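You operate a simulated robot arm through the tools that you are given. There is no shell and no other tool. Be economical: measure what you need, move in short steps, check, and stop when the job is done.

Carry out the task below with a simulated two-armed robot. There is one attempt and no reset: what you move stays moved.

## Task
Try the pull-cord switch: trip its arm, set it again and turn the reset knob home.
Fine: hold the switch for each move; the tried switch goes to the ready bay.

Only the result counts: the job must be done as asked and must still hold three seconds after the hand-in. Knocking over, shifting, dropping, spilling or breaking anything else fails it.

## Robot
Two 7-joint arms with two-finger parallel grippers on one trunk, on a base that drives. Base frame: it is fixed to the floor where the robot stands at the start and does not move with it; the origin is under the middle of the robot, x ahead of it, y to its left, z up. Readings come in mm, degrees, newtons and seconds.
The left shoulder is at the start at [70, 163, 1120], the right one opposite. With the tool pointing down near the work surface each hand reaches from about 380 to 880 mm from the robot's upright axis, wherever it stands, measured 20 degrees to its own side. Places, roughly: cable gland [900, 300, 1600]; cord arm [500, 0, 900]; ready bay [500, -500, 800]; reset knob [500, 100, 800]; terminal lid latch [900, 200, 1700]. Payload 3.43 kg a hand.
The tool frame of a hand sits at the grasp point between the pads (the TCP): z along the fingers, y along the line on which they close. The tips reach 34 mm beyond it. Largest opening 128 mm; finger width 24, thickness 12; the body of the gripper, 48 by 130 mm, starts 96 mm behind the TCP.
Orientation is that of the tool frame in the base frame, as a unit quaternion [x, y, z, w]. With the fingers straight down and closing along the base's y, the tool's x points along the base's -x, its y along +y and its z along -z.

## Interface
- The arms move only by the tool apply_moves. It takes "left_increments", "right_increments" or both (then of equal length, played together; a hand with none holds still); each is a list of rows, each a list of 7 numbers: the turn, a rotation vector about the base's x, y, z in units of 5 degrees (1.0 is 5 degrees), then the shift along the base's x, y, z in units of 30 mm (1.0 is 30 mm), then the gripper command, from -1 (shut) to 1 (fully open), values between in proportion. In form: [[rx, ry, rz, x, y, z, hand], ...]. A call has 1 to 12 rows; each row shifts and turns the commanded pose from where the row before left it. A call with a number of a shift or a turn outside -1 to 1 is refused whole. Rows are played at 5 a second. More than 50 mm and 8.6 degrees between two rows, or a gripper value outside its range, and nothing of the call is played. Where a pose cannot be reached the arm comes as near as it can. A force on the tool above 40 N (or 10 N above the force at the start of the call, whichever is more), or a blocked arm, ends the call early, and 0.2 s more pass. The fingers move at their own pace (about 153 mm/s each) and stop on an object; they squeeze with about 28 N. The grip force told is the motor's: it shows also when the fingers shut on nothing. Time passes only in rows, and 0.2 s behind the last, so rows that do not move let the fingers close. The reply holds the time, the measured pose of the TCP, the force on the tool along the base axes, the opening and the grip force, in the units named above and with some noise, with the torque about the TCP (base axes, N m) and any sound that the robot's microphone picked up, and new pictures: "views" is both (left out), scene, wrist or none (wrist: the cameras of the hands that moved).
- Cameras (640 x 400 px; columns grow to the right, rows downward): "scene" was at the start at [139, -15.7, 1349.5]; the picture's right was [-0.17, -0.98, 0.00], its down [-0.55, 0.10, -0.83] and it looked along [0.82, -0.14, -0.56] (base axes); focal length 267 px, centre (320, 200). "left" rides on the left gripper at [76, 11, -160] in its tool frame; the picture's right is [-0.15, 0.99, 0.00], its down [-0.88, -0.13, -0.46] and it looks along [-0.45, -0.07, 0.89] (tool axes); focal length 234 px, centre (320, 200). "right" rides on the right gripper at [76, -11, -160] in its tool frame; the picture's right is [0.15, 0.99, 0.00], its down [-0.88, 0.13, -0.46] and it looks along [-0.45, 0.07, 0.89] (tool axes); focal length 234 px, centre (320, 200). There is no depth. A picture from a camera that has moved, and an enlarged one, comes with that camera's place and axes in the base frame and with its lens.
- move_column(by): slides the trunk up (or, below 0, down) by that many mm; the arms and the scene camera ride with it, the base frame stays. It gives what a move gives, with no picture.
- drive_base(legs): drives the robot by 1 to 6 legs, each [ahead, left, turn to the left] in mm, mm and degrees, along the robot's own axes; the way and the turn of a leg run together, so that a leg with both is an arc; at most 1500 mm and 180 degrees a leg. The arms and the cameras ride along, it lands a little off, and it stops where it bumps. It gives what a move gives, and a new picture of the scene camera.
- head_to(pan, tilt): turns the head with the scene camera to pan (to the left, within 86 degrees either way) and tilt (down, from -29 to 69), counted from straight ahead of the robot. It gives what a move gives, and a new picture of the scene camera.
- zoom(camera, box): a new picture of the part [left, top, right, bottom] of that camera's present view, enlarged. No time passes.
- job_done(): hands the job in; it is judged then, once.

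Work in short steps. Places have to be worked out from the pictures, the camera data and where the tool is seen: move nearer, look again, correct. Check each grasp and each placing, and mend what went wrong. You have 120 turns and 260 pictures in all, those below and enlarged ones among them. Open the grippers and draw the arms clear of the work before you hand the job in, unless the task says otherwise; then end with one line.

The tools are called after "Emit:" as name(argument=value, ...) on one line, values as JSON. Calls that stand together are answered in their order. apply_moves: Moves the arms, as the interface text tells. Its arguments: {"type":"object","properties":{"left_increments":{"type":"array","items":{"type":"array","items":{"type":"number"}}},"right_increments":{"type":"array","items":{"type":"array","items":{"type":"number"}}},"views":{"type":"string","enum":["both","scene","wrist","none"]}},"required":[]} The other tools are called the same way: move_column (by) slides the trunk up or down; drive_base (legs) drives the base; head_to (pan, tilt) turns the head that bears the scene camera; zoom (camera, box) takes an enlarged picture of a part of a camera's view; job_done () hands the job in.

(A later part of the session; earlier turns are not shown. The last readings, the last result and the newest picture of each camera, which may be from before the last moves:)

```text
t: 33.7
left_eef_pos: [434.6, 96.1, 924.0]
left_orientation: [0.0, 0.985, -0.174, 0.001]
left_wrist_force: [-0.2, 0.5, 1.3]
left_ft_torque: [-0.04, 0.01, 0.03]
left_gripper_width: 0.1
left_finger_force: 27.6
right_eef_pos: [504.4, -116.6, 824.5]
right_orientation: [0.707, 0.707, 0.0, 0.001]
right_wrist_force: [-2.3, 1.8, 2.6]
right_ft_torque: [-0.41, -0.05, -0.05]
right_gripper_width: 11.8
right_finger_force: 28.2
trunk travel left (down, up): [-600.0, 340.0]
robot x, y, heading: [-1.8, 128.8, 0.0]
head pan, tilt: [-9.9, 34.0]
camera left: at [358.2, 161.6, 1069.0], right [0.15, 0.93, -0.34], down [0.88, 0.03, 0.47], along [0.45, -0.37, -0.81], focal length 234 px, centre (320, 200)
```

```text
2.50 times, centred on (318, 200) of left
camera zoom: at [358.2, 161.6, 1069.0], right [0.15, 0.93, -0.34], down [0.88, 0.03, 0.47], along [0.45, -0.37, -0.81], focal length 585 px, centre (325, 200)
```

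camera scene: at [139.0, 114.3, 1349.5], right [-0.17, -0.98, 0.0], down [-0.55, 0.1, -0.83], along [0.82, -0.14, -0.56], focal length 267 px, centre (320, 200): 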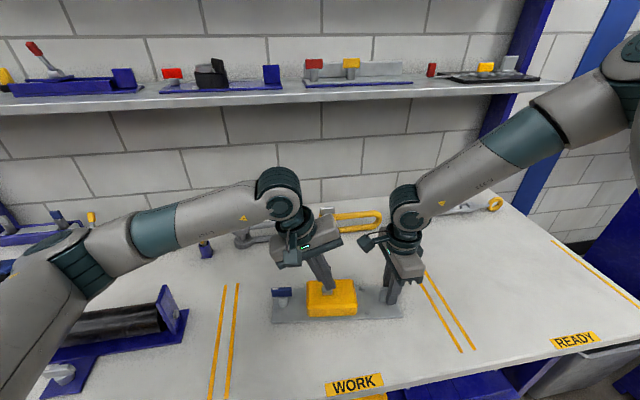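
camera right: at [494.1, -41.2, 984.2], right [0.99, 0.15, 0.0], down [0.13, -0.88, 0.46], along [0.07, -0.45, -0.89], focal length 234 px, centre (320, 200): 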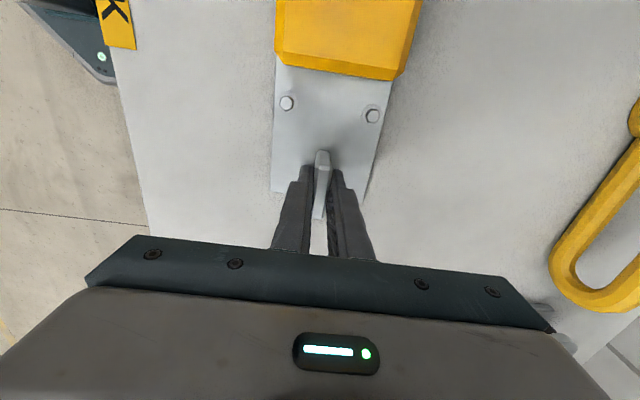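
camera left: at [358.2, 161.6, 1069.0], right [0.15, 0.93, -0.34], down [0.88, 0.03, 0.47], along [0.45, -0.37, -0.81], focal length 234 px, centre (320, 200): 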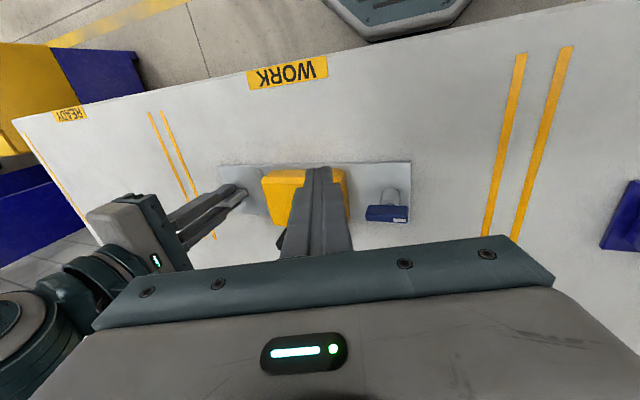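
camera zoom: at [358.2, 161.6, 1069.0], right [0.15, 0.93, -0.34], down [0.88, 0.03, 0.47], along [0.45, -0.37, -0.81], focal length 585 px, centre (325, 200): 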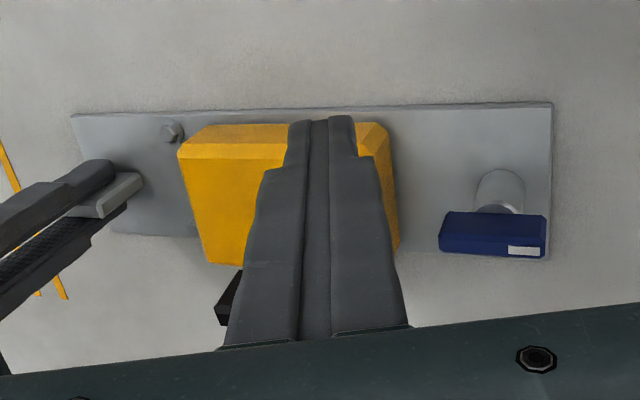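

The lever now leans to the far side and the plate sprang back into the grip. I draw the left hand aside for a clear view of the lever angle.

Emit:
apply_moves(left_increments=[[0, 0, 0, 0, 0.8, 1, -1], [0, 0, 0, 0, 0.8, 1, -1], [0, 0, 0, 0, 0.8, 0.5, -1]], views="none")

Emit:
zoom(camera="left", box=[160, 120, 416, 280])

Emit:
zoom(camera="scene", box=[262, 260, 406, 350])

Emit:
zoom(camera="right", box=[200, 0, 456, 160])

```text
t: 34.5
left_eef_pos: [431.7, 167.3, 999.8]
left_orientation: [0.0, 0.985, -0.173, 0.0]
left_wrist_force: [-0.1, 0.3, 0.2]
left_ft_torque: [-0.01, -0.01, -0.01]
left_gripper_width: 0.2
left_finger_force: 28.2
right_eef_pos: [504.6, -117.2, 824.3]
right_orientation: [0.707, 0.707, 0.0, 0.0]
right_wrist_force: [-0.9, 1.7, 2.3]
right_ft_torque: [-0.46, -0.03, -0.11]
right_gripper_width: 11.7
right_finger_force: 28.7
trunk travel left (down, up): [-600.0, 340.0]
robot x, y, heading: [0.4, 130.2, 0.1]
head pan, tilt: [-9.9, 34.0]
```

```text
2.50 times, centred on (288, 200) of left
camera zoom: at [357.7, 231.6, 1145.8], right [0.15, 0.93, -0.34], down [0.88, 0.03, 0.47], along [0.45, -0.37, -0.81], focal length 585 px, centre (400, 200)
```

zoom: 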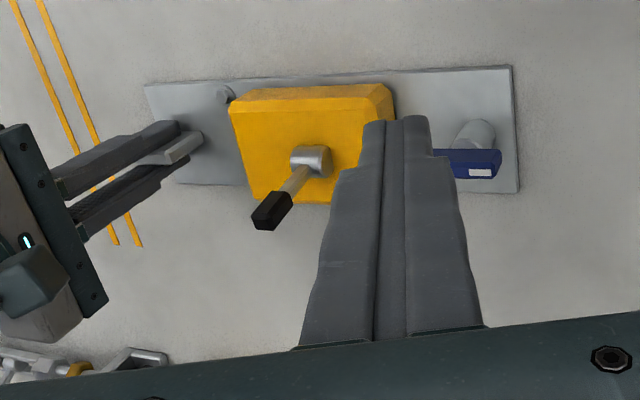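

```text
4.44 times, centred on (334, 305) of scene
camera zoom: at [138.8, 114.8, 1349.4], right [-0.17, -0.98, 0.0], down [-0.55, 0.1, -0.83], along [0.82, -0.14, -0.56], focal length 1187 px, centre (258, -267)
```

zoom: 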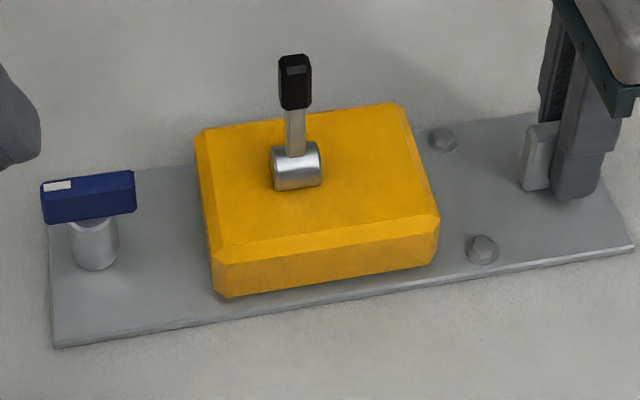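

```text
2.50 times, centred on (328, 80) of right
camera zoom: at [494.1, -41.1, 984.2], right [0.99, 0.15, 0.0], down [0.13, -0.88, 0.46], along [0.07, -0.45, -0.89], focal length 585 px, centre (300, 500)
```

zoom: 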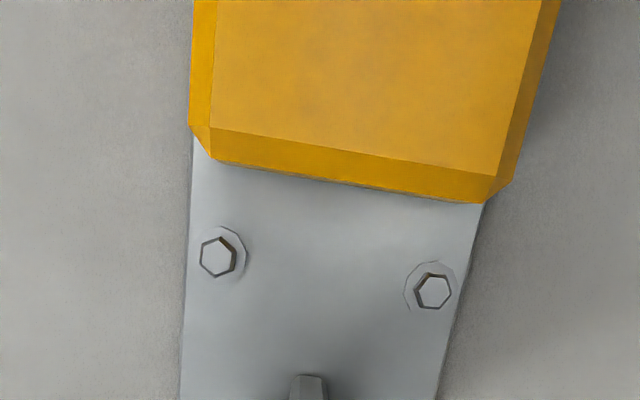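

Triangulated tip ≈[510,32,900]: only ~7° past upright. I go in again and push further in finer steps to find whether it's a stop.

Emit:
apply_moves(left_increments=[[0, 0, 0, 0, -0.9, -0.6, -1], [0, 0, 0, 0, -0.9, -0.7, -1], [0, 0, 0, 0, -0.9, -0.7, -1], [0, 0, 0, 0, -0.9, -0.7, -1], [0, 0, 0, 0, -0.77, -0.83, -1], [0, 0, 0, 0.8, 0, 0, -1], [0, 0, 0, 0.8, 0, 0, -1], [0, 0, 0, 0.4, 0, 0, -1]], views="none")

Emit:
zoom(camera="scene", box=[262, 260, 406, 350])

```text
t: 36.3
left_eef_pos: [493.7, 37.5, 891.9]
left_orientation: [0.001, 0.985, -0.174, -0.002]
left_wrist_force: [-6.4, 1.6, -0.3]
left_ft_torque: [0.08, 0.25, -0.05]
left_gripper_width: 0.0
left_finger_force: 28.1
right_eef_pos: [505.2, -117.6, 825.3]
right_orientation: [0.708, 0.706, 0.001, 0.002]
right_wrist_force: [6.3, -0.6, -0.5]
right_ft_torque: [-0.11, 0.04, -0.65]
right_gripper_width: 11.8
right_finger_force: 28.2
trunk travel left (down, up): [-600.0, 340.0]
robot x, y, heading: [0.0, 126.5, -0.1]
head pan, tilt: [-9.9, 34.0]
```

```text
4.44 times, centred on (334, 305) of scene
camera zoom: at [139.1, 114.3, 1349.4], right [-0.17, -0.98, 0.0], down [-0.55, 0.1, -0.83], along [0.82, -0.14, -0.56], focal length 1187 px, centre (258, -267)
```

zoom: 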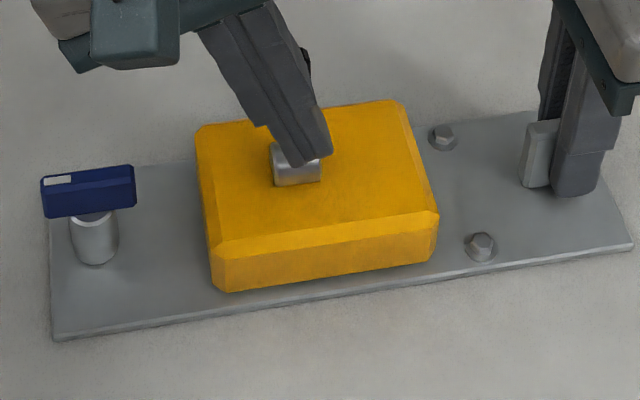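

The contact was low on the lever (short arm). I back off, raise 20 mm and push near the handle top for more leverage.

Emit:
apply_moves(left_increments=[[0, 0, 0, -0.5, 0, 0, -1], [0, 0, 0, 0, 0.1, 0.67, -1], [0, 0, 0, 0.5, 0, 0, -1], [0, 0, 0, 0.25, 0, 0, -1]], views="none")

Emit:
apply_moves(left_increments=[[0, 0, 0, 0.25, 0, 0, -1], [0, 0, 0, 0.25, 0, 0, -1]], views="none")

Emit:
zoom(camera="scene", box=[262, 260, 406, 350])

```text
t: 37.3
left_eef_pos: [501.4, 41.4, 913.2]
left_orientation: [0.0, 0.985, -0.174, 0.0]
left_wrist_force: [-4.2, 0.2, -1.0]
left_ft_torque: [0.0, 0.15, -0.03]
left_gripper_width: 0.1
left_finger_force: 27.9
right_eef_pos: [505.2, -116.5, 825.2]
right_orientation: [0.707, 0.707, 0.0, 0.001]
right_wrist_force: [4.0, -0.1, 0.0]
right_ft_torque: [-0.06, -0.1, -0.65]
right_gripper_width: 11.9
right_finger_force: 28.6
trunk travel left (down, up): [-600.0, 340.0]
robot x, y, heading: [-4.4, 130.7, 0.2]
head pan, tilt: [-9.9, 34.0]
```

```text
t: 37.9
left_eef_pos: [515.7, 41.0, 914.2]
left_orientation: [0.0, 0.985, -0.174, 0.0]
left_wrist_force: [-6.1, -0.9, -0.1]
left_ft_torque: [-0.05, 0.2, -0.07]
left_gripper_width: 0.0
left_finger_force: 28.5
right_eef_pos: [505.1, -117.6, 825.0]
right_orientation: [0.707, 0.707, 0.001, 0.0]
right_wrist_force: [5.7, 1.0, 0.8]
right_ft_torque: [0.09, 0.12, -0.74]
right_gripper_width: 12.0
right_finger_force: 27.8
trunk travel left (down, up): [-600.0, 340.0]
robot x, y, heading: [4.4, 128.5, -0.2]
head pan, tilt: [-9.9, 34.0]
```

```text
4.44 times, centred on (334, 305) of scene
camera zoom: at [139.0, 114.5, 1349.5], right [-0.17, -0.98, 0.0], down [-0.55, 0.1, -0.83], along [0.82, -0.14, -0.56], focal length 1187 px, centre (258, -267)
```

zoom: 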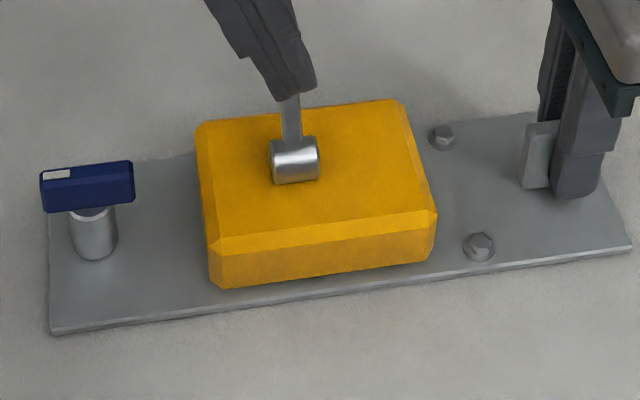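

The lever is moving with friction (~30° now, plate nearly still). I push on, lowering along the arc.

Emit:
apply_moves(left_increments=[[0, 0, 0, 0.25, 0, -0.15, -1], [0, 0, 0, 0.25, 0, -0.2, -1], [0, 0, 0, 0.2, 0, -0.2, -1]], views="none")

Emit:
zoom(camera="scene", box=[262, 260, 406, 350])

```text
t: 38.7
left_eef_pos: [534.1, 41.6, 898.1]
left_orientation: [-0.001, 0.985, -0.174, 0.0]
left_wrist_force: [-11.0, 1.7, 13.3]
left_ft_torque: [-0.08, 0.19, -0.11]
left_gripper_width: 0.0
left_finger_force: 28.0
right_eef_pos: [503.1, -117.8, 825.6]
right_orientation: [0.707, 0.707, 0.001, 0.001]
right_wrist_force: [7.1, -0.5, -1.1]
right_ft_torque: [-0.24, 0.23, -0.76]
right_gripper_width: 17.1
right_finger_force: 28.0
trunk travel left (down, up): [-600.0, 340.0]
robot x, y, heading: [3.5, 129.0, 0.1]
head pan, tilt: [-9.9, 34.0]
```

```text
4.44 times, centred on (334, 305) of scene
camera zoom: at [137.8, 114.6, 1349.6], right [-0.17, -0.98, 0.0], down [-0.55, 0.1, -0.83], along [0.82, -0.14, -0.56], focal length 1187 px, centre (258, -267)
```

zoom: 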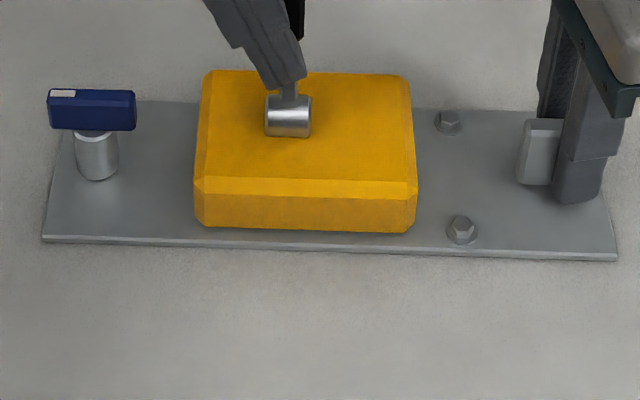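

Now the plate turned (width 17): likely the stop. I back off and look.

Emit:
apply_moves(left_increments=[[0, 0, 0, -0.5, 0, 0.2, -1], [0, 0, 0, -1, 0, 0.3, -1], [0, 0, 0, -1, 0.6, 0.5, -1], [0, 0, 0, -1, 1, 1, -1], [0, 0, 0, 0, 1, 1, -1], [0, 0, 0, 0, 1, 0.5, -1], [0, 0, 0, 0, 0.8, 0, -1]], views="none")

Emit:
zoom(camera="left", box=[160, 120, 416, 280])

Emit:
zoom(camera="scene", box=[262, 260, 406, 350])

```text
refused: row 4 steps farther than a row can; nothing moved
```

```text
2.50 times, centred on (288, 200) of left
camera zoom: at [459.1, 106.2, 1044.2], right [0.15, 0.93, -0.34], down [0.88, 0.03, 0.47], along [0.45, -0.37, -0.81], focal length 585 px, centre (400, 200)
```

zoom: 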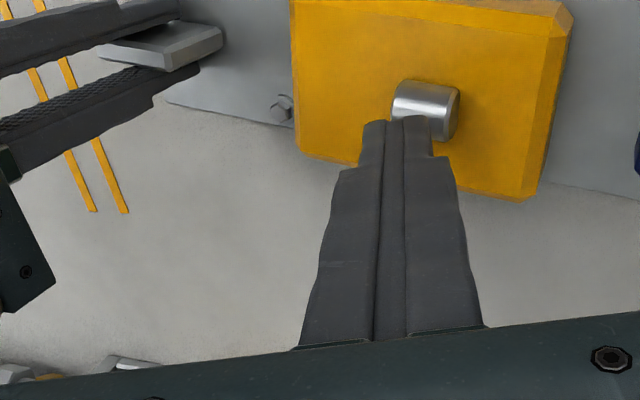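

```text
4.44 times, centred on (334, 305) of scene
camera zoom: at [137.8, 114.6, 1349.6], right [-0.17, -0.98, 0.0], down [-0.55, 0.1, -0.83], along [0.82, -0.14, -0.56], focal length 1187 px, centre (258, -267)
```

zoom: 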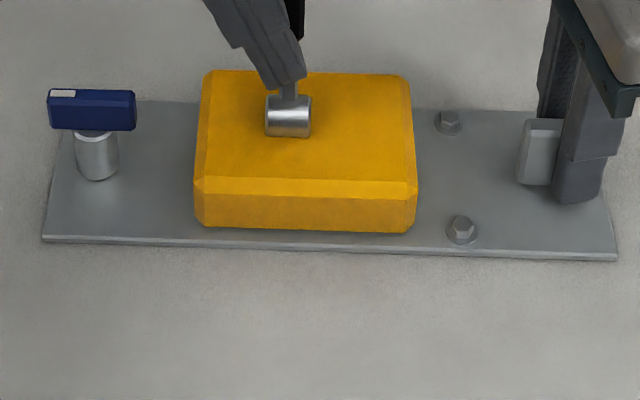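

Refused for too long a step; I repeat with smaller steps.

Emit:
apply_moves(left_increments=[[0, 0, 0, -0.5, 0, 0.2, -1], [0, 0, 0, -1, 0, 0.3, -1], [0, 0, 0, -1, 0.6, 0.5, -1], [0, 0, 0, -0.8, 0.8, 0.8, -1], [0, 0, 0, 0, 1, 1, -1], [0, 0, 0, 0, 1, 0.7, -1], [0, 0, 0, 0, 0.8, 0, -1]], views="none")

Emit:
zoom(camera="left", box=[160, 120, 416, 280])

Emit:
zoom(camera="scene", box=[262, 260, 406, 350])

```text
t: 40.3
left_eef_pos: [438.7, 166.2, 1001.6]
left_orientation: [0.0, 0.985, -0.174, -0.001]
left_wrist_force: [0.1, 0.3, -0.1]
left_ft_torque: [0.01, 0.0, -0.02]
left_gripper_width: 0.2
left_finger_force: 27.9
right_eef_pos: [504.5, -118.4, 825.2]
right_orientation: [0.707, 0.707, 0.0, 0.0]
right_wrist_force: [-2.3, 2.2, 3.7]
right_ft_torque: [-0.39, 0.03, 0.05]
right_gripper_width: 11.7
right_finger_force: 28.2
trunk travel left (down, up): [-600.0, 340.0]
robot x, y, heading: [-3.8, 128.2, -0.0]
head pan, tilt: [-9.9, 34.0]
```

```text
2.50 times, centred on (288, 200) of left
camera zoom: at [362.4, 231.4, 1148.2], right [0.15, 0.93, -0.34], down [0.88, 0.03, 0.47], along [0.45, -0.37, -0.81], focal length 585 px, centre (400, 200)
```

zoom: 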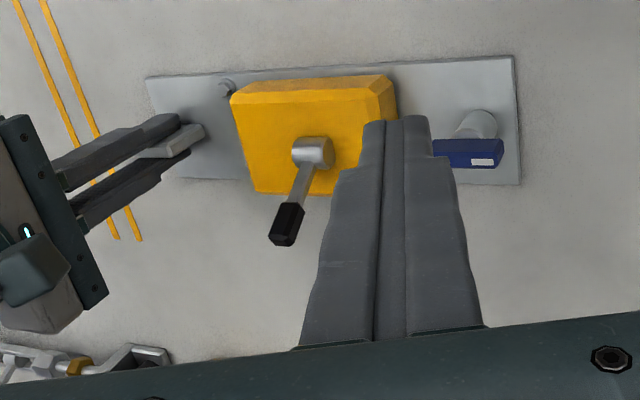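

```text
4.44 times, centred on (334, 305) of scene
camera zoom: at [138.7, 115.1, 1349.5], right [-0.17, -0.98, 0.0], down [-0.55, 0.1, -0.83], along [0.82, -0.14, -0.56], focal length 1187 px, centre (258, -267)
```

zoom: 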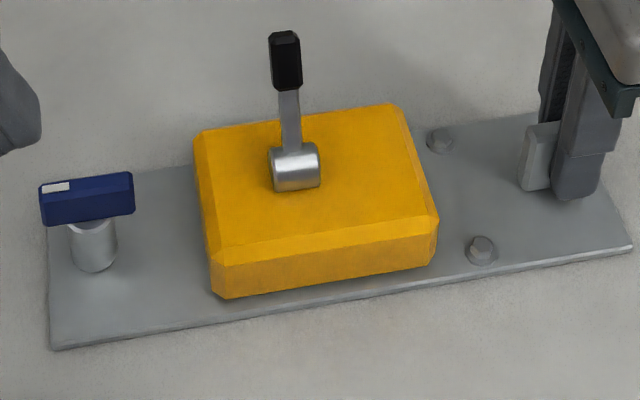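

Lever tip now [535,32,891], about +29°, mirrored from the −28° start, so it went fully over. Now I go around over the top to its far side to set it back.

Emit:
apply_moves(left_increments=[[0, 0, 0, 1, -0.4, 0, -1], [0, 0, 0, 1, -0.4, 0, -1], [0, 0, 0, 1, -0.4, 0, -1], [0, 0, 0, 1, -0.4, 0, -1], [0, 0, 0, 0.7, -0.5, 0, -1], [0, 0, 0, 0, -0.9, 0, -1], [0, 0, 0, 0, -0.9, 0, -1], [0, 0, 0, 0, -0.25, -0.6, -1], [0, 0, 0, 0, 0, -0.6, -1]], views="wrist")

Emit:
zoom(camera="scene", box=[240, 220, 432, 340])

```text
t: 42.3
left_eef_pos: [577.5, 42.9, 966.3]
left_orientation: [0.0, 0.985, -0.174, 0.0]
left_wrist_force: [0.1, 0.0, -0.1]
left_ft_torque: [0.02, 0.0, -0.01]
left_gripper_width: 0.0
left_finger_force: 28.0
right_eef_pos: [505.5, -117.8, 824.9]
right_orientation: [0.707, 0.707, 0.0, 0.001]
right_wrist_force: [-0.5, 1.4, 2.8]
right_ft_torque: [-0.52, 0.18, 0.0]
right_gripper_width: 11.6
right_finger_force: 28.3
trunk travel left (down, up): [-600.0, 340.0]
robot x, y, heading: [-3.7, 124.5, 0.1]
head pan, tilt: [-9.9, 34.0]
camera left: at [501.7, 107.4, 1111.6], right [0.15, 0.93, -0.34], down [0.88, 0.03, 0.47], along [0.45, -0.37, -0.81], focal length 234 px, centre (320, 200)
```

left: 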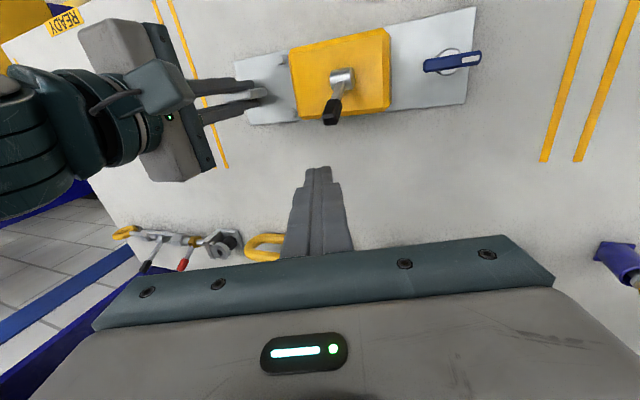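

```text
3.33 times, centred on (336, 280) of scene
camera zoom: at [138.9, 114.6, 1349.5], right [-0.17, -0.98, 0.0], down [-0.55, 0.1, -0.83], along [0.82, -0.14, -0.56], focal length 890 px, centre (267, -67)
```

zoom: 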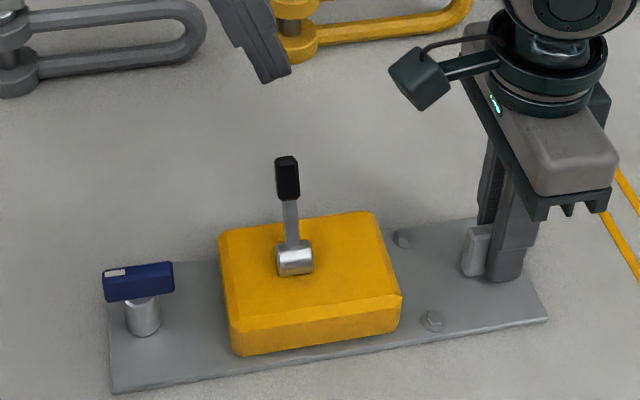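

I lower behind the lever and push back toward the robot, to about upright first.

Emit:
apply_moves(left_increments=[[0, 0, 0, 0, 0, -0.8, -1], [0, 0, 0, 0, 0, -0.9, -1], [0, 0, 0, -0.4, 0, 0, -1], [0, 0, 0, -0.4, 0, 0, -1], [0, 0, 0, -0.25, 0, 0, -1], [0, 0, 0, -0.25, 0, 0, -1], [0, 0, 0, -0.25, 0, 0.1, -1], [0, 0, 0, -0.25, 0, 0.1, -1]], views="none")

Emit:
zoom(camera="scene", box=[262, 260, 406, 350])

```text
t: 44.1
left_eef_pos: [522.2, 41.8, 921.1]
left_orientation: [0.001, 0.985, -0.173, -0.001]
left_wrist_force: [-0.8, 0.0, 0.2]
left_ft_torque: [0.0, -0.05, 0.01]
left_gripper_width: 0.1
left_finger_force: 28.1
right_eef_pos: [504.5, -117.6, 825.3]
right_orientation: [0.707, 0.707, 0.001, 0.001]
right_wrist_force: [-2.7, 0.0, 3.1]
right_ft_torque: [0.27, 0.47, 0.32]
right_gripper_width: 11.7
right_finger_force: 27.9
trunk travel left (down, up): [-600.0, 340.0]
robot x, y, heading: [1.1, 128.9, -0.0]
head pan, tilt: [-9.9, 34.0]
```

```text
4.44 times, centred on (334, 305) of scene
camera zoom: at [138.5, 114.6, 1349.5], right [-0.17, -0.98, 0.0], down [-0.55, 0.1, -0.83], along [0.82, -0.14, -0.56], focal length 1187 px, centre (258, -267)
```

zoom: 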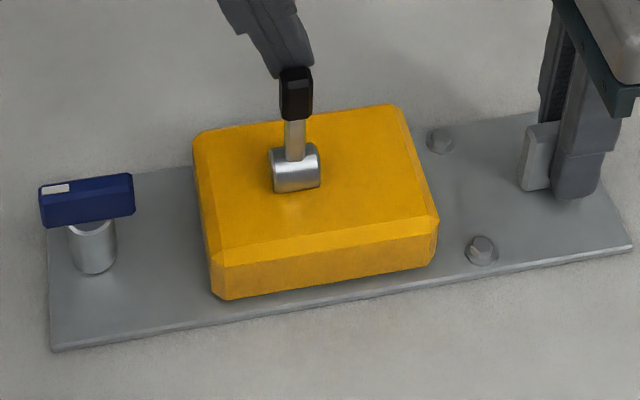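

Works with light force and the plate held still. Continue toward the set end.

Emit:
apply_moves(left_increments=[[0, 0, 0, -0.2, 0, -0.1, -1], [0, 0, 0, -0.2, 0, -0.1, -1], [0, 0, 0, -0.2, 0, -0.1, -1], [0, 0, 0, -0.2, 0, -0.1, -1]], views="none")

Emit:
zoom(camera="scene", box=[262, 260, 406, 350])

```text
t: 45.1
left_eef_pos: [500.9, 41.9, 909.6]
left_orientation: [0.0, 0.985, -0.174, 0.0]
left_wrist_force: [2.6, -1.3, 4.1]
left_ft_torque: [-0.07, -0.04, 0.02]
left_gripper_width: 0.0
left_finger_force: 28.4
right_eef_pos: [504.9, -117.5, 825.7]
right_orientation: [0.708, 0.707, 0.0, 0.0]
right_wrist_force: [-3.0, 1.8, 1.2]
right_ft_torque: [-0.26, 0.29, 0.41]
right_gripper_width: 11.7
right_finger_force: 28.5
trunk travel left (down, up): [-600.0, 340.0]
robot x, y, heading: [-1.7, 130.2, -0.0]
head pan, tilt: [-9.9, 34.0]
```

```text
4.44 times, centred on (334, 305) of scene
camera zoom: at [138.6, 114.6, 1349.5], right [-0.17, -0.98, 0.0], down [-0.55, 0.1, -0.83], along [0.82, -0.14, -0.56], focal length 1187 px, centre (258, -267)
```

zoom: 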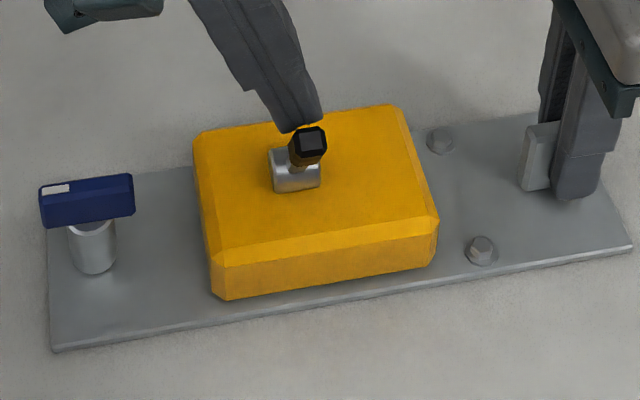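

Still moving lightly; a bit further to seat it against its end.

Emit:
apply_moves(left_increments=[[0, 0, 0, -0.15, 0, -0.05, -1], [0, 0, 0, -0.15, 0, -0.05, -1]], views="none")

Emit:
zoom(camera="scene", box=[262, 260, 406, 350])

```text
t: 45.7
left_eef_pos: [492.7, 42.5, 908.2]
left_orientation: [-0.001, 0.985, -0.175, 0.002]
left_wrist_force: [13.8, -2.0, 14.5]
left_ft_torque: [-0.21, -0.28, 0.15]
left_gripper_width: 0.0
left_finger_force: 27.9
right_eef_pos: [503.7, -116.8, 826.1]
right_orientation: [0.707, 0.708, -0.001, 0.0]
right_wrist_force: [-10.8, 6.3, -0.2]
right_ft_torque: [0.04, -0.23, 0.68]
right_gripper_width: 12.6
right_finger_force: 28.3
trunk travel left (down, up): [-600.0, 340.0]
robot x, y, heading: [1.6, 128.8, 0.0]
head pan, tilt: [-9.9, 34.0]
```

```text
4.44 times, centred on (334, 305) of scene
camera zoom: at [138.4, 114.9, 1349.7], right [-0.17, -0.99, 0.0], down [-0.55, 0.1, -0.83], along [0.82, -0.14, -0.56], focal length 1187 px, centre (258, -267)
```

zoom: 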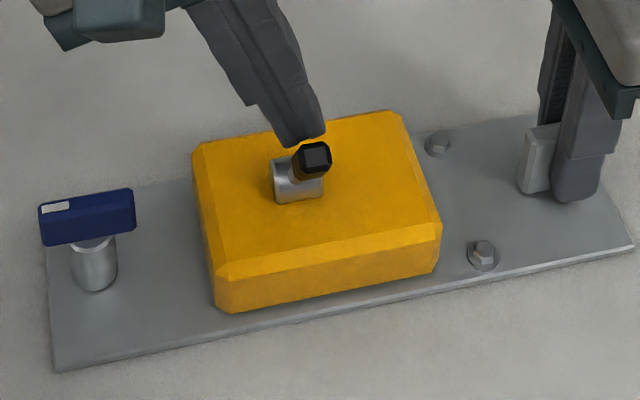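

The set end is reached (firm stop). I back off, lift, straighten the tilt and move above the knob for a close look.

Emit:
apply_moves(left_increments=[[0, 0, 0, 0.6, 0, 0.3, -1], [0, 0, 0, 0.3, 0, 1, -1], [0, 0, 0, 0, 0.3, 1, -1], [1, 0, 0, 0, 0.8, 0.8, 0], [1, 0, 0, 0, 0.8, 0, 0], [1, 0, 0, 0, 0.8, 0, 0], [1, 0, 0, 0, 0.5, 0, 0]], views="wrist")

Emit:
zoom(camera="scene", box=[262, 260, 406, 350])

```text
t: 47.3
left_eef_pos: [519.9, 139.1, 1000.3]
left_orientation: [-0.001, 1.0, 0.001, 0.001]
left_wrist_force: [0.0, 0.6, -0.2]
left_ft_torque: [-0.01, -0.04, 0.02]
left_gripper_width: 64.4
left_finger_force: 0.0
right_eef_pos: [505.1, -117.5, 825.1]
right_orientation: [0.707, 0.707, 0.0, 0.0]
right_wrist_force: [1.1, -4.2, 5.6]
right_ft_torque: [0.03, 0.19, 0.03]
right_gripper_width: 11.8
right_finger_force: 27.7
trunk travel left (down, up): [-600.0, 340.0]
robot x, y, heading: [-0.5, 129.4, 0.0]
head pan, tilt: [-9.9, 34.0]
camera left: at [444.2, 149.5, 1159.9], right [0.15, 0.99, 0.0], down [0.88, -0.13, 0.46], along [0.45, -0.07, -0.89], focal length 234 px, centre (320, 200)
```

left: 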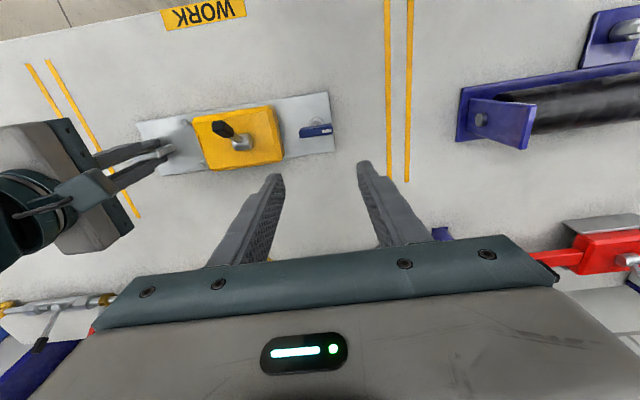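

```text
4.44 times, centred on (334, 305) of scene
camera zoom: at [138.9, 114.4, 1349.5], right [-0.17, -0.98, 0.0], down [-0.55, 0.1, -0.83], along [0.82, -0.14, -0.56], focal length 1187 px, centre (258, -267)
```

zoom: 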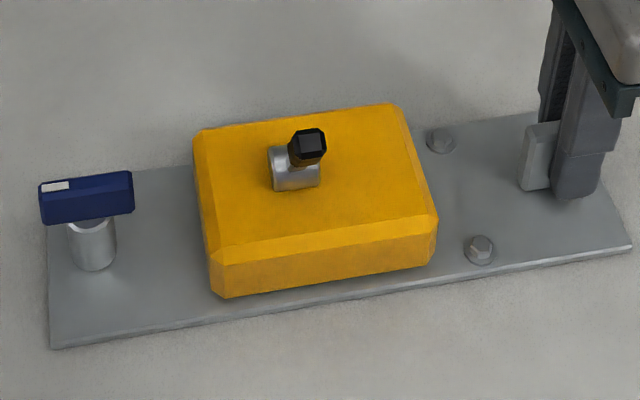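

Zoom on knob from this camera.

Emit:
zoom(camera="left", box=[264, 90, 360, 150])

Emit:
zoom(camera="left", box=[130, 80, 354, 220])

```text
6.67 times, centred on (312, 120) of left
camera zoom: at [444.2, 149.5, 1159.9], right [0.15, 0.99, 0.0], down [0.88, -0.13, 0.46], along [0.45, -0.07, -0.89], focal length 1561 px, centre (373, 733)
```

zoom: 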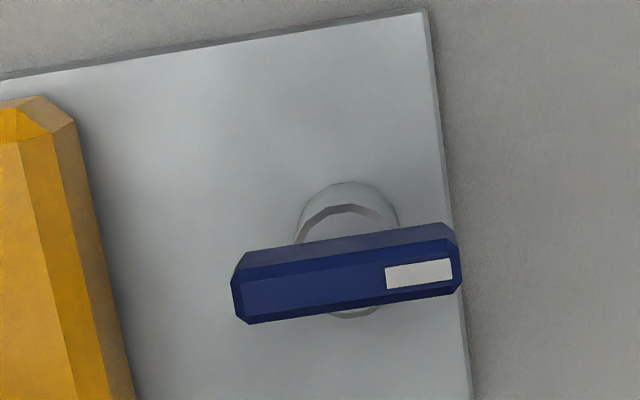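

```text
2.86 times, centred on (242, 150) of left
camera zoom: at [444.2, 149.5, 1159.9], right [0.15, 0.99, 0.0], down [0.88, -0.13, 0.46], along [0.45, -0.07, -0.89], focal length 669 px, centre (543, 343)
```

zoom: 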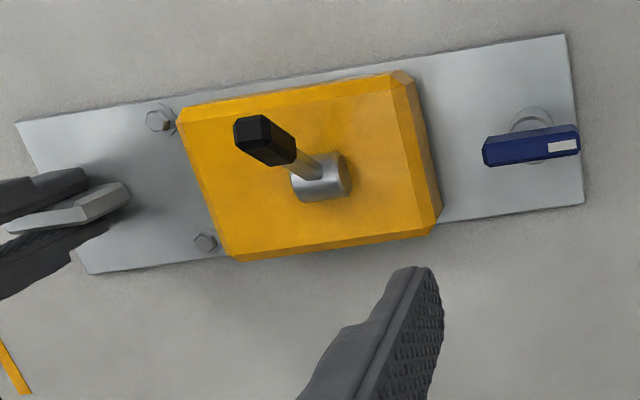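

The bar lies along the plate, 43 mm long, centre ≈[504,134], mark outward. I'll grip it by its two ends with yaw 0 and turn. Lower first to z≈890.

Emit:
apply_moves(left_increments=[[0, 0, 0, -0.26, -0.08, -0.9, -0.05], [0, 0, 0, -0.26, -0.08, -0.9, -0.05], [0, 0, 0, 0, 0, -0.9, -0.05], [0, 0, 0, 0, 0, -0.9, -0.05]], views="wrist")

Emit:
zoom(camera="scene", box=[230, 240, 374, 330])

```text
t: 48.3
left_eef_pos: [503.8, 133.0, 890.9]
left_orientation: [0.0, 1.0, 0.0, 0.0]
left_wrist_force: [0.6, -0.5, 0.0]
left_ft_torque: [-0.02, 0.0, 0.0]
left_gripper_width: 60.9
left_finger_force: 0.0
right_eef_pos: [504.8, -117.4, 825.2]
right_orientation: [0.707, 0.707, -0.001, 0.0]
right_wrist_force: [-0.7, -1.0, 3.5]
right_ft_torque: [-0.28, 0.13, 0.02]
right_gripper_width: 12.0
right_finger_force: 27.8
trunk travel left (down, up): [-600.0, 340.0]
robot x, y, heading: [0.5, 131.7, 0.3]
head pan, tilt: [-9.9, 34.0]
camera left: at [428.4, 143.9, 1051.0], right [0.15, 0.99, 0.0], down [0.88, -0.13, 0.46], along [0.45, -0.07, -0.89], focal length 234 px, centre (320, 200)
```

left: 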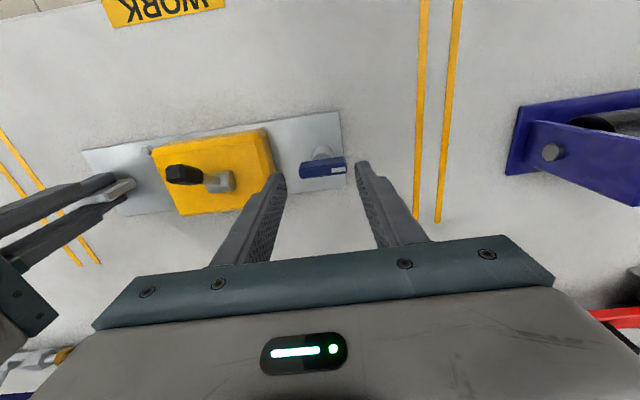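

```text
4.44 times, centred on (302, 285) of scene
camera zoom: at [138.9, 114.5, 1349.5], right [-0.17, -0.98, 0.0], down [-0.55, 0.1, -0.83], along [0.82, -0.14, -0.56], focal length 1187 px, centre (400, -178)
```

zoom: 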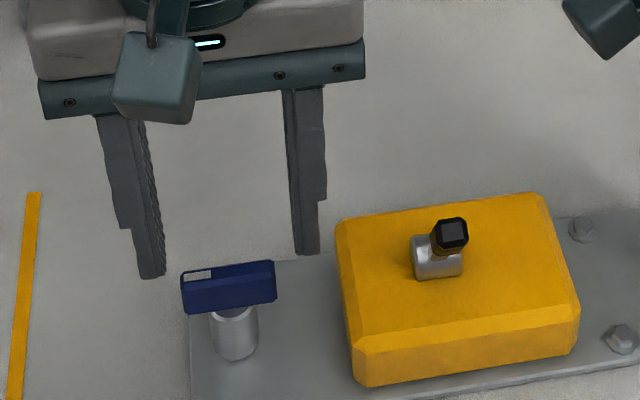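

Bar centre re-measured [503,135,837]. I lower onto it to z≈842 and close gently.

Emit:
apply_moves(left_increments=[[0, 0, 0, 0, 0.07, -0.8, -0.05], [0, 0, 0, 0, 0, -0.8, -0.05]], views="none")

Emit:
apply_moves(left_increments=[[0, 0, 0, 0, 0, 0, -0.4], [0, 0, 0, 0, 0, 0, -0.6], [0, 0, 0, 0, 0, 0, -0.6]], views="wrist")

Emit:
zoom(camera="scene", box=[230, 240, 374, 330])

```text
t: 48.9
left_eef_pos: [503.9, 135.8, 843.0]
left_orientation: [0.0, 1.0, -0.001, 0.0]
left_wrist_force: [0.1, 0.3, -0.8]
left_ft_torque: [-0.01, -0.01, 0.0]
left_gripper_width: 60.8
left_finger_force: 0.2
right_eef_pos: [504.1, -117.3, 825.1]
right_orientation: [0.707, 0.707, 0.0, 0.0]
right_wrist_force: [-0.3, -0.7, 2.7]
right_ft_torque: [-0.07, 0.15, 0.07]
right_gripper_width: 12.0
right_finger_force: 28.5
trunk travel left (down, up): [-600.0, 340.0]
robot x, y, heading: [0.3, 131.4, 0.1]
head pan, tilt: [-9.9, 34.0]
```

```text
t: 49.7
left_eef_pos: [504.9, 136.6, 843.6]
left_orientation: [-0.001, 1.0, 0.0, 0.001]
left_wrist_force: [1.1, 5.3, 0.0]
left_ft_torque: [0.0, -0.36, 0.03]
left_gripper_width: 45.4
left_finger_force: 28.1
right_eef_pos: [504.6, -117.1, 825.7]
right_orientation: [0.707, 0.707, 0.0, 0.0]
right_wrist_force: [-0.8, -5.7, 6.2]
right_ft_torque: [0.3, 0.15, 0.1]
right_gripper_width: 11.7
right_finger_force: 28.2
trunk travel left (down, up): [-600.0, 340.0]
robot x, y, heading: [1.2, 134.3, 0.2]
head pan, tilt: [-9.9, 34.0]
camera left: at [429.2, 146.3, 1003.2], right [0.15, 0.99, 0.0], down [0.88, -0.13, 0.46], along [0.45, -0.07, -0.89], focal length 234 px, centre (320, 200)
```

left: 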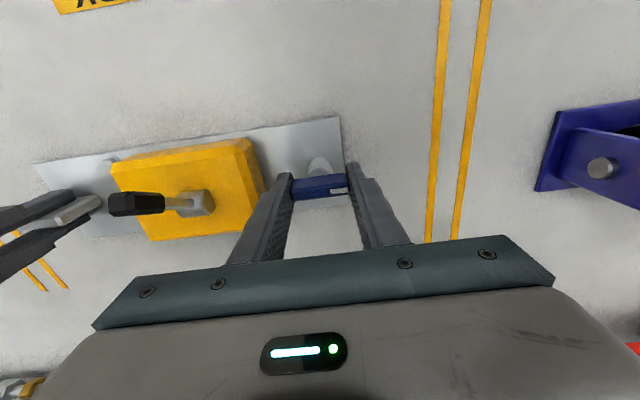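

```text
4.44 times, centred on (302, 285) of scene
camera zoom: at [138.8, 114.5, 1349.5], right [-0.17, -0.98, 0.0], down [-0.55, 0.1, -0.83], along [0.82, -0.14, -0.56], focal length 1187 px, centre (400, -178)
```

zoom: 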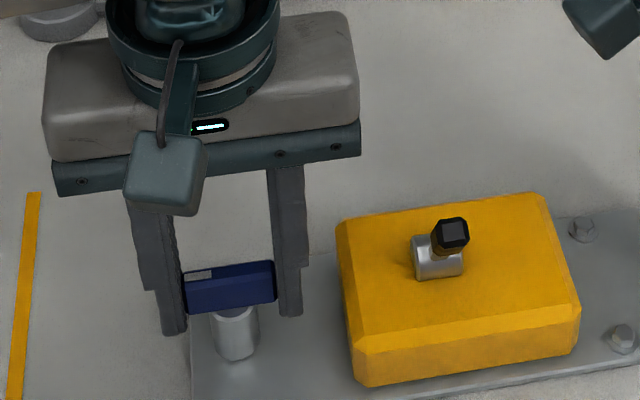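

Gripped at its ends (45.4 mm). I turn 15° clockwise and watch the torque.

Emit:
apply_moves(left_increments=[[0, 0, -0.6, 0, 0, 0, -0.6], [0, 0, -0.6, 0, 0, 0, -0.6], [0, 0, -0.6, 0, 0, 0, -0.6], [0, 0, -0.6, 0, 0, 0, -0.6], [0, 0, -0.6, 0, 0, 0, -0.6]], views="wrist")

Emit:
zoom(camera="scene", box=[230, 240, 374, 330])

```text
t: 50.9
left_eef_pos: [502.5, 136.4, 843.1]
left_orientation: [0.131, 0.991, 0.0, 0.0]
left_wrist_force: [4.4, 7.3, 5.3]
left_ft_torque: [0.07, 0.25, 0.02]
left_gripper_width: 45.3
left_finger_force: 27.8
right_eef_pos: [503.6, -118.7, 824.9]
right_orientation: [0.707, 0.707, 0.0, 0.0]
right_wrist_force: [-2.9, -5.4, 2.4]
right_ft_torque: [-0.08, 0.12, 0.49]
right_gripper_width: 11.6
right_finger_force: 28.1
trunk travel left (down, up): [-600.0, 340.0]
robot x, y, heading: [0.8, 129.2, -0.0]
head pan, tilt: [-9.9, 34.0]
camera left: at [432.9, 165.7, 1003.1], right [0.4, 0.92, 0.0], down [0.82, -0.35, 0.46], along [0.42, -0.18, -0.89], focal length 234 px, centre (320, 200)
```

left: 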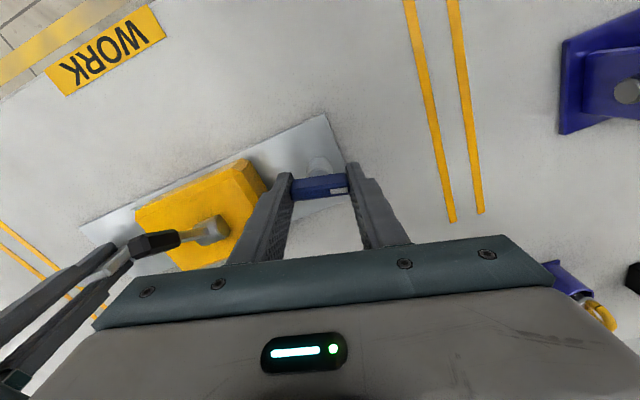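

```text
4.44 times, centred on (302, 285) of scene
camera zoom: at [138.8, 114.7, 1349.6], right [-0.17, -0.98, 0.0], down [-0.55, 0.1, -0.83], along [0.82, -0.14, -0.56], focal length 1187 px, centre (400, -178)
```

zoom: 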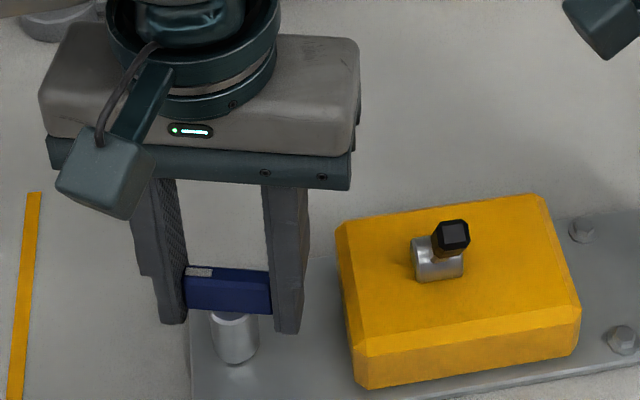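

It turns freely clockwise. I go on clockwise, looking for a stop.

Emit:
apply_moves(left_increments=[[0, 0, -0.7, 0, 0, 0, -0.6], [0, 0, -0.7, 0, 0, 0, -0.6], [0, 0, -0.7, 0, 0, 0, -0.6], [0, 0, -0.7, 0, 0, 0, -0.6], [0, 0, -0.7, 0, 0, 0, -0.6], [0, 0, -0.7, 0, 0, 0, -0.6]], views="wrist")

Emit:
zoom(camera="scene", box=[230, 240, 374, 330])

```text
t: 52.3
left_eef_pos: [503.4, 135.1, 842.7]
left_orientation: [0.31, 0.951, 0.0, 0.001]
left_wrist_force: [6.4, 1.3, 11.4]
left_ft_torque: [0.05, 0.03, 0.01]
left_gripper_width: 45.4
left_finger_force: 27.9
right_eef_pos: [504.9, -116.9, 824.4]
right_orientation: [0.707, 0.707, 0.0, 0.0]
right_wrist_force: [-2.2, -1.4, 0.9]
right_ft_torque: [-0.86, 0.07, 0.41]
right_gripper_width: 11.8
right_finger_force: 28.3
trunk travel left (down, up): [-600.0, 340.0]
robot x, y, heading: [0.4, 130.1, -0.1]
head pan, tilt: [-9.9, 34.0]
camera left: at [448.4, 188.9, 1003.0], right [0.7, 0.71, 0.0], down [0.63, -0.62, 0.46], along [0.33, -0.32, -0.89], focal length 234 px, centre (320, 200)
```

left: 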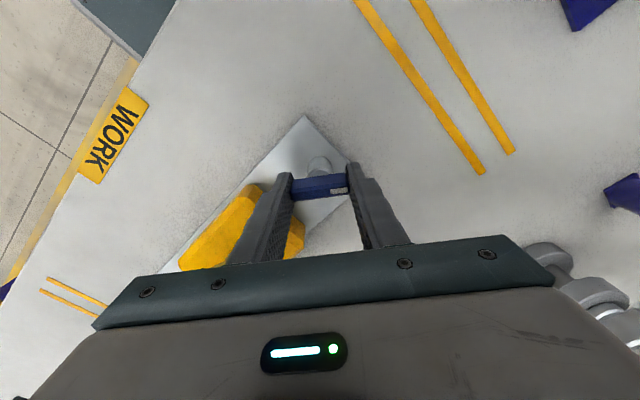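

```text
4.44 times, centred on (302, 285) of scene
camera zoom: at [138.7, 114.4, 1349.5], right [-0.17, -0.98, 0.0], down [-0.55, 0.1, -0.83], along [0.82, -0.14, -0.56], focal length 1187 px, centre (400, -178)
```

zoom: 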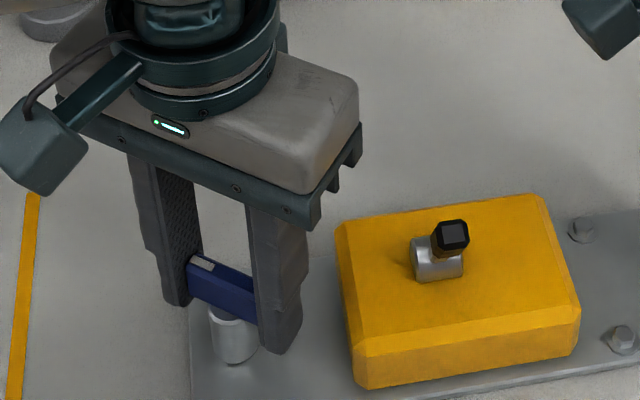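

Still free at −36°. I continue clockwise.

Emit:
apply_moves(left_increments=[[0, 0, -0.7, 0, 0, 0.03, -0.6], [0, 0, -0.7, 0, 0, 0.03, -0.6], [0, 0, -0.7, 0, 0, 0, -0.6], [0, 0, -0.7, 0, 0, 0, -0.6], [0, 0, -0.7, 0, 0, 0, -0.6], [0, 0, -0.7, 0, 0, 0, -0.6], [0, 0, -0.7, 0, 0, 0, -0.6], [0, 0, -0.7, 0, 0, 0, -0.6]], views="wrist")

Emit:
zoom(camera="scene", box=[230, 240, 374, 330])

```text
t: 54.1
left_eef_pos: [502.3, 134.9, 845.6]
left_orientation: [0.531, 0.848, -0.001, 0.0]
left_wrist_force: [4.0, 4.9, -0.1]
left_ft_torque: [-0.1, -0.14, 0.59]
left_gripper_width: 46.4
left_finger_force: 27.5
right_eef_pos: [504.3, -118.6, 826.0]
right_orientation: [0.707, 0.707, 0.0, 0.001]
right_wrist_force: [-0.9, -2.6, 5.0]
right_ft_torque: [-0.34, 0.16, 0.3]
right_gripper_width: 11.6
right_finger_force: 27.9
trunk travel left (down, up): [-600.0, 340.0]
robot x, y, heading: [2.1, 130.0, -0.1]
head pan, tilt: [-9.9, 34.0]
camera left: at [480.1, 208.7, 1004.5], right [0.95, 0.3, 0.0], down [0.27, -0.85, 0.46], along [0.14, -0.44, -0.89], focal length 234 px, centre (320, 200)
```

left: 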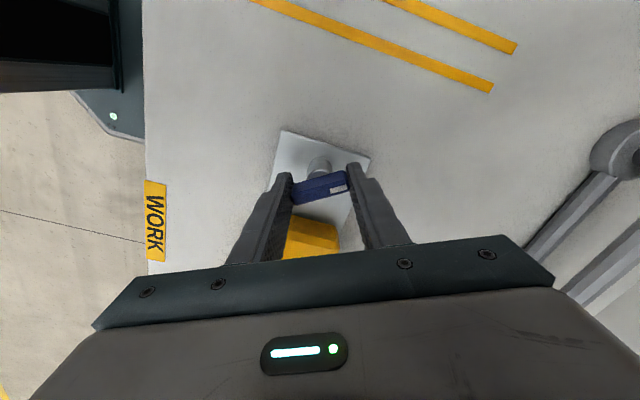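

```text
4.44 times, centred on (302, 285) of scene
camera zoom: at [139.1, 115.0, 1349.6], right [-0.17, -0.99, 0.0], down [-0.55, 0.1, -0.83], along [0.82, -0.14, -0.56], focal length 1187 px, centre (400, -178)
```

zoom: 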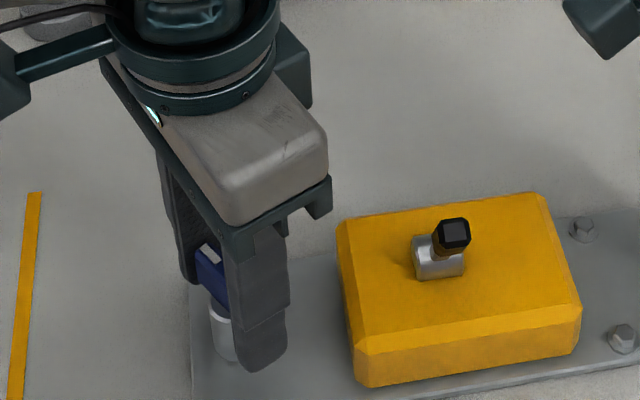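

A stop clockwise: torque 0.59, the bar lags at about −55…−60°. To know which end is "home", I turn back and test just past the start on the other side.

Emit:
apply_moves(left_increments=[[0, 0, 1, 0, 0, 0, -0.6], [0, 0, 1, 0, 0, 0, -0.6], [0, 0, 1, 0, 0, 0, -0.6], [0, 0, 1, 0, 0, 0, -0.6], [0, 0, 1, 0, 0, 0, -0.6], [0, 0, 1, 0, 0, 0, -0.6], [0, 0, 1, 0, 0, 0, -0.6], [0, 0, 1, 0, 0, 0, -0.6], [0, 0, 1, 0, 0, 0, -0.6], [0, 0, 1, 0, 0, 0, -0.6], [0, 0, 1, 0, 0, 0, -0.6], [0, 0, 0.8, 0, 0, 0, -0.6]], views="none")

Emit:
apply_moves(left_increments=[[0, 0, 0.8, 0, 0, 0, -0.6], [0, 0, 0.8, 0, 0, 0, -0.6], [0, 0, 0.8, 0, 0, 0, -0.6]], views="wrist")

Emit:
zoom(camera="scene", box=[230, 240, 374, 330])

```text
t: 56.7
left_eef_pos: [503.2, 136.2, 845.2]
left_orientation: [0.041, 0.999, -0.001, 0.0]
left_wrist_force: [1.8, 7.1, 0.7]
left_ft_torque: [0.07, -0.1, 0.0]
left_gripper_width: 45.3
left_finger_force: 28.0
right_eef_pos: [504.6, -117.8, 824.8]
right_orientation: [0.707, 0.707, -0.001, 0.0]
right_wrist_force: [-1.3, -6.1, 7.4]
right_ft_torque: [0.22, 0.0, 0.6]
right_gripper_width: 12.0
right_finger_force: 27.6
trunk travel left (down, up): [-600.0, 340.0]
robot x, y, heading: [4.1, 130.1, 0.2]
head pan, tilt: [-9.9, 34.0]
```

```text
t: 57.5
left_eef_pos: [502.2, 134.9, 845.8]
left_orientation: [-0.062, 0.998, 0.001, 0.0]
left_wrist_force: [0.4, 16.5, 0.8]
left_ft_torque: [0.13, 0.06, -0.67]
left_gripper_width: 46.1
left_finger_force: 28.0
right_eef_pos: [504.8, -118.1, 825.3]
right_orientation: [0.707, 0.707, -0.001, 0.001]
right_wrist_force: [-0.7, -13.2, 7.6]
right_ft_torque: [0.19, 0.04, 0.74]
right_gripper_width: 11.9
right_finger_force: 28.5
trunk travel left (down, up): [-600.0, 340.0]
robot x, y, heading: [-2.3, 130.1, -0.1]
head pan, tilt: [-9.9, 34.0]
camera left: at [426.6, 136.8, 1004.4], right [0.02, 1.0, 0.0], down [0.89, -0.02, 0.46], along [0.46, -0.01, -0.89], focal length 234 px, centre (320, 200)
```

left: 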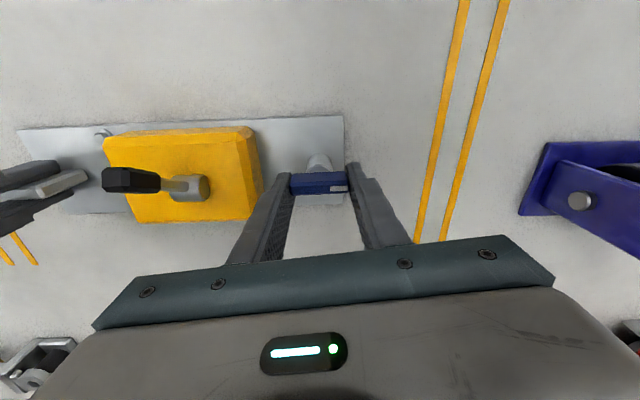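

```text
4.44 times, centred on (302, 285) of scene
camera zoom: at [138.7, 115.0, 1349.5], right [-0.17, -0.98, 0.0], down [-0.55, 0.1, -0.83], along [0.82, -0.14, -0.56], focal length 1187 px, centre (400, -178)
```

zoom: 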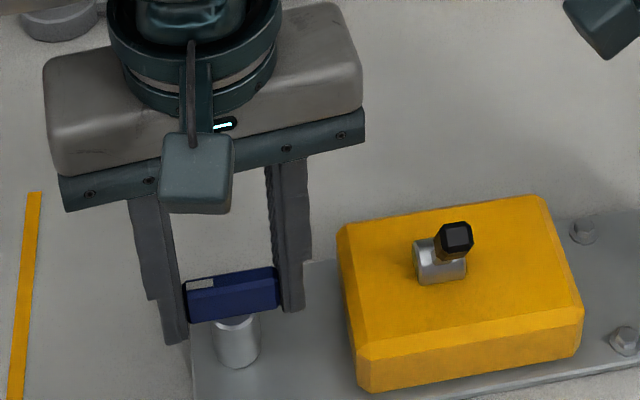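

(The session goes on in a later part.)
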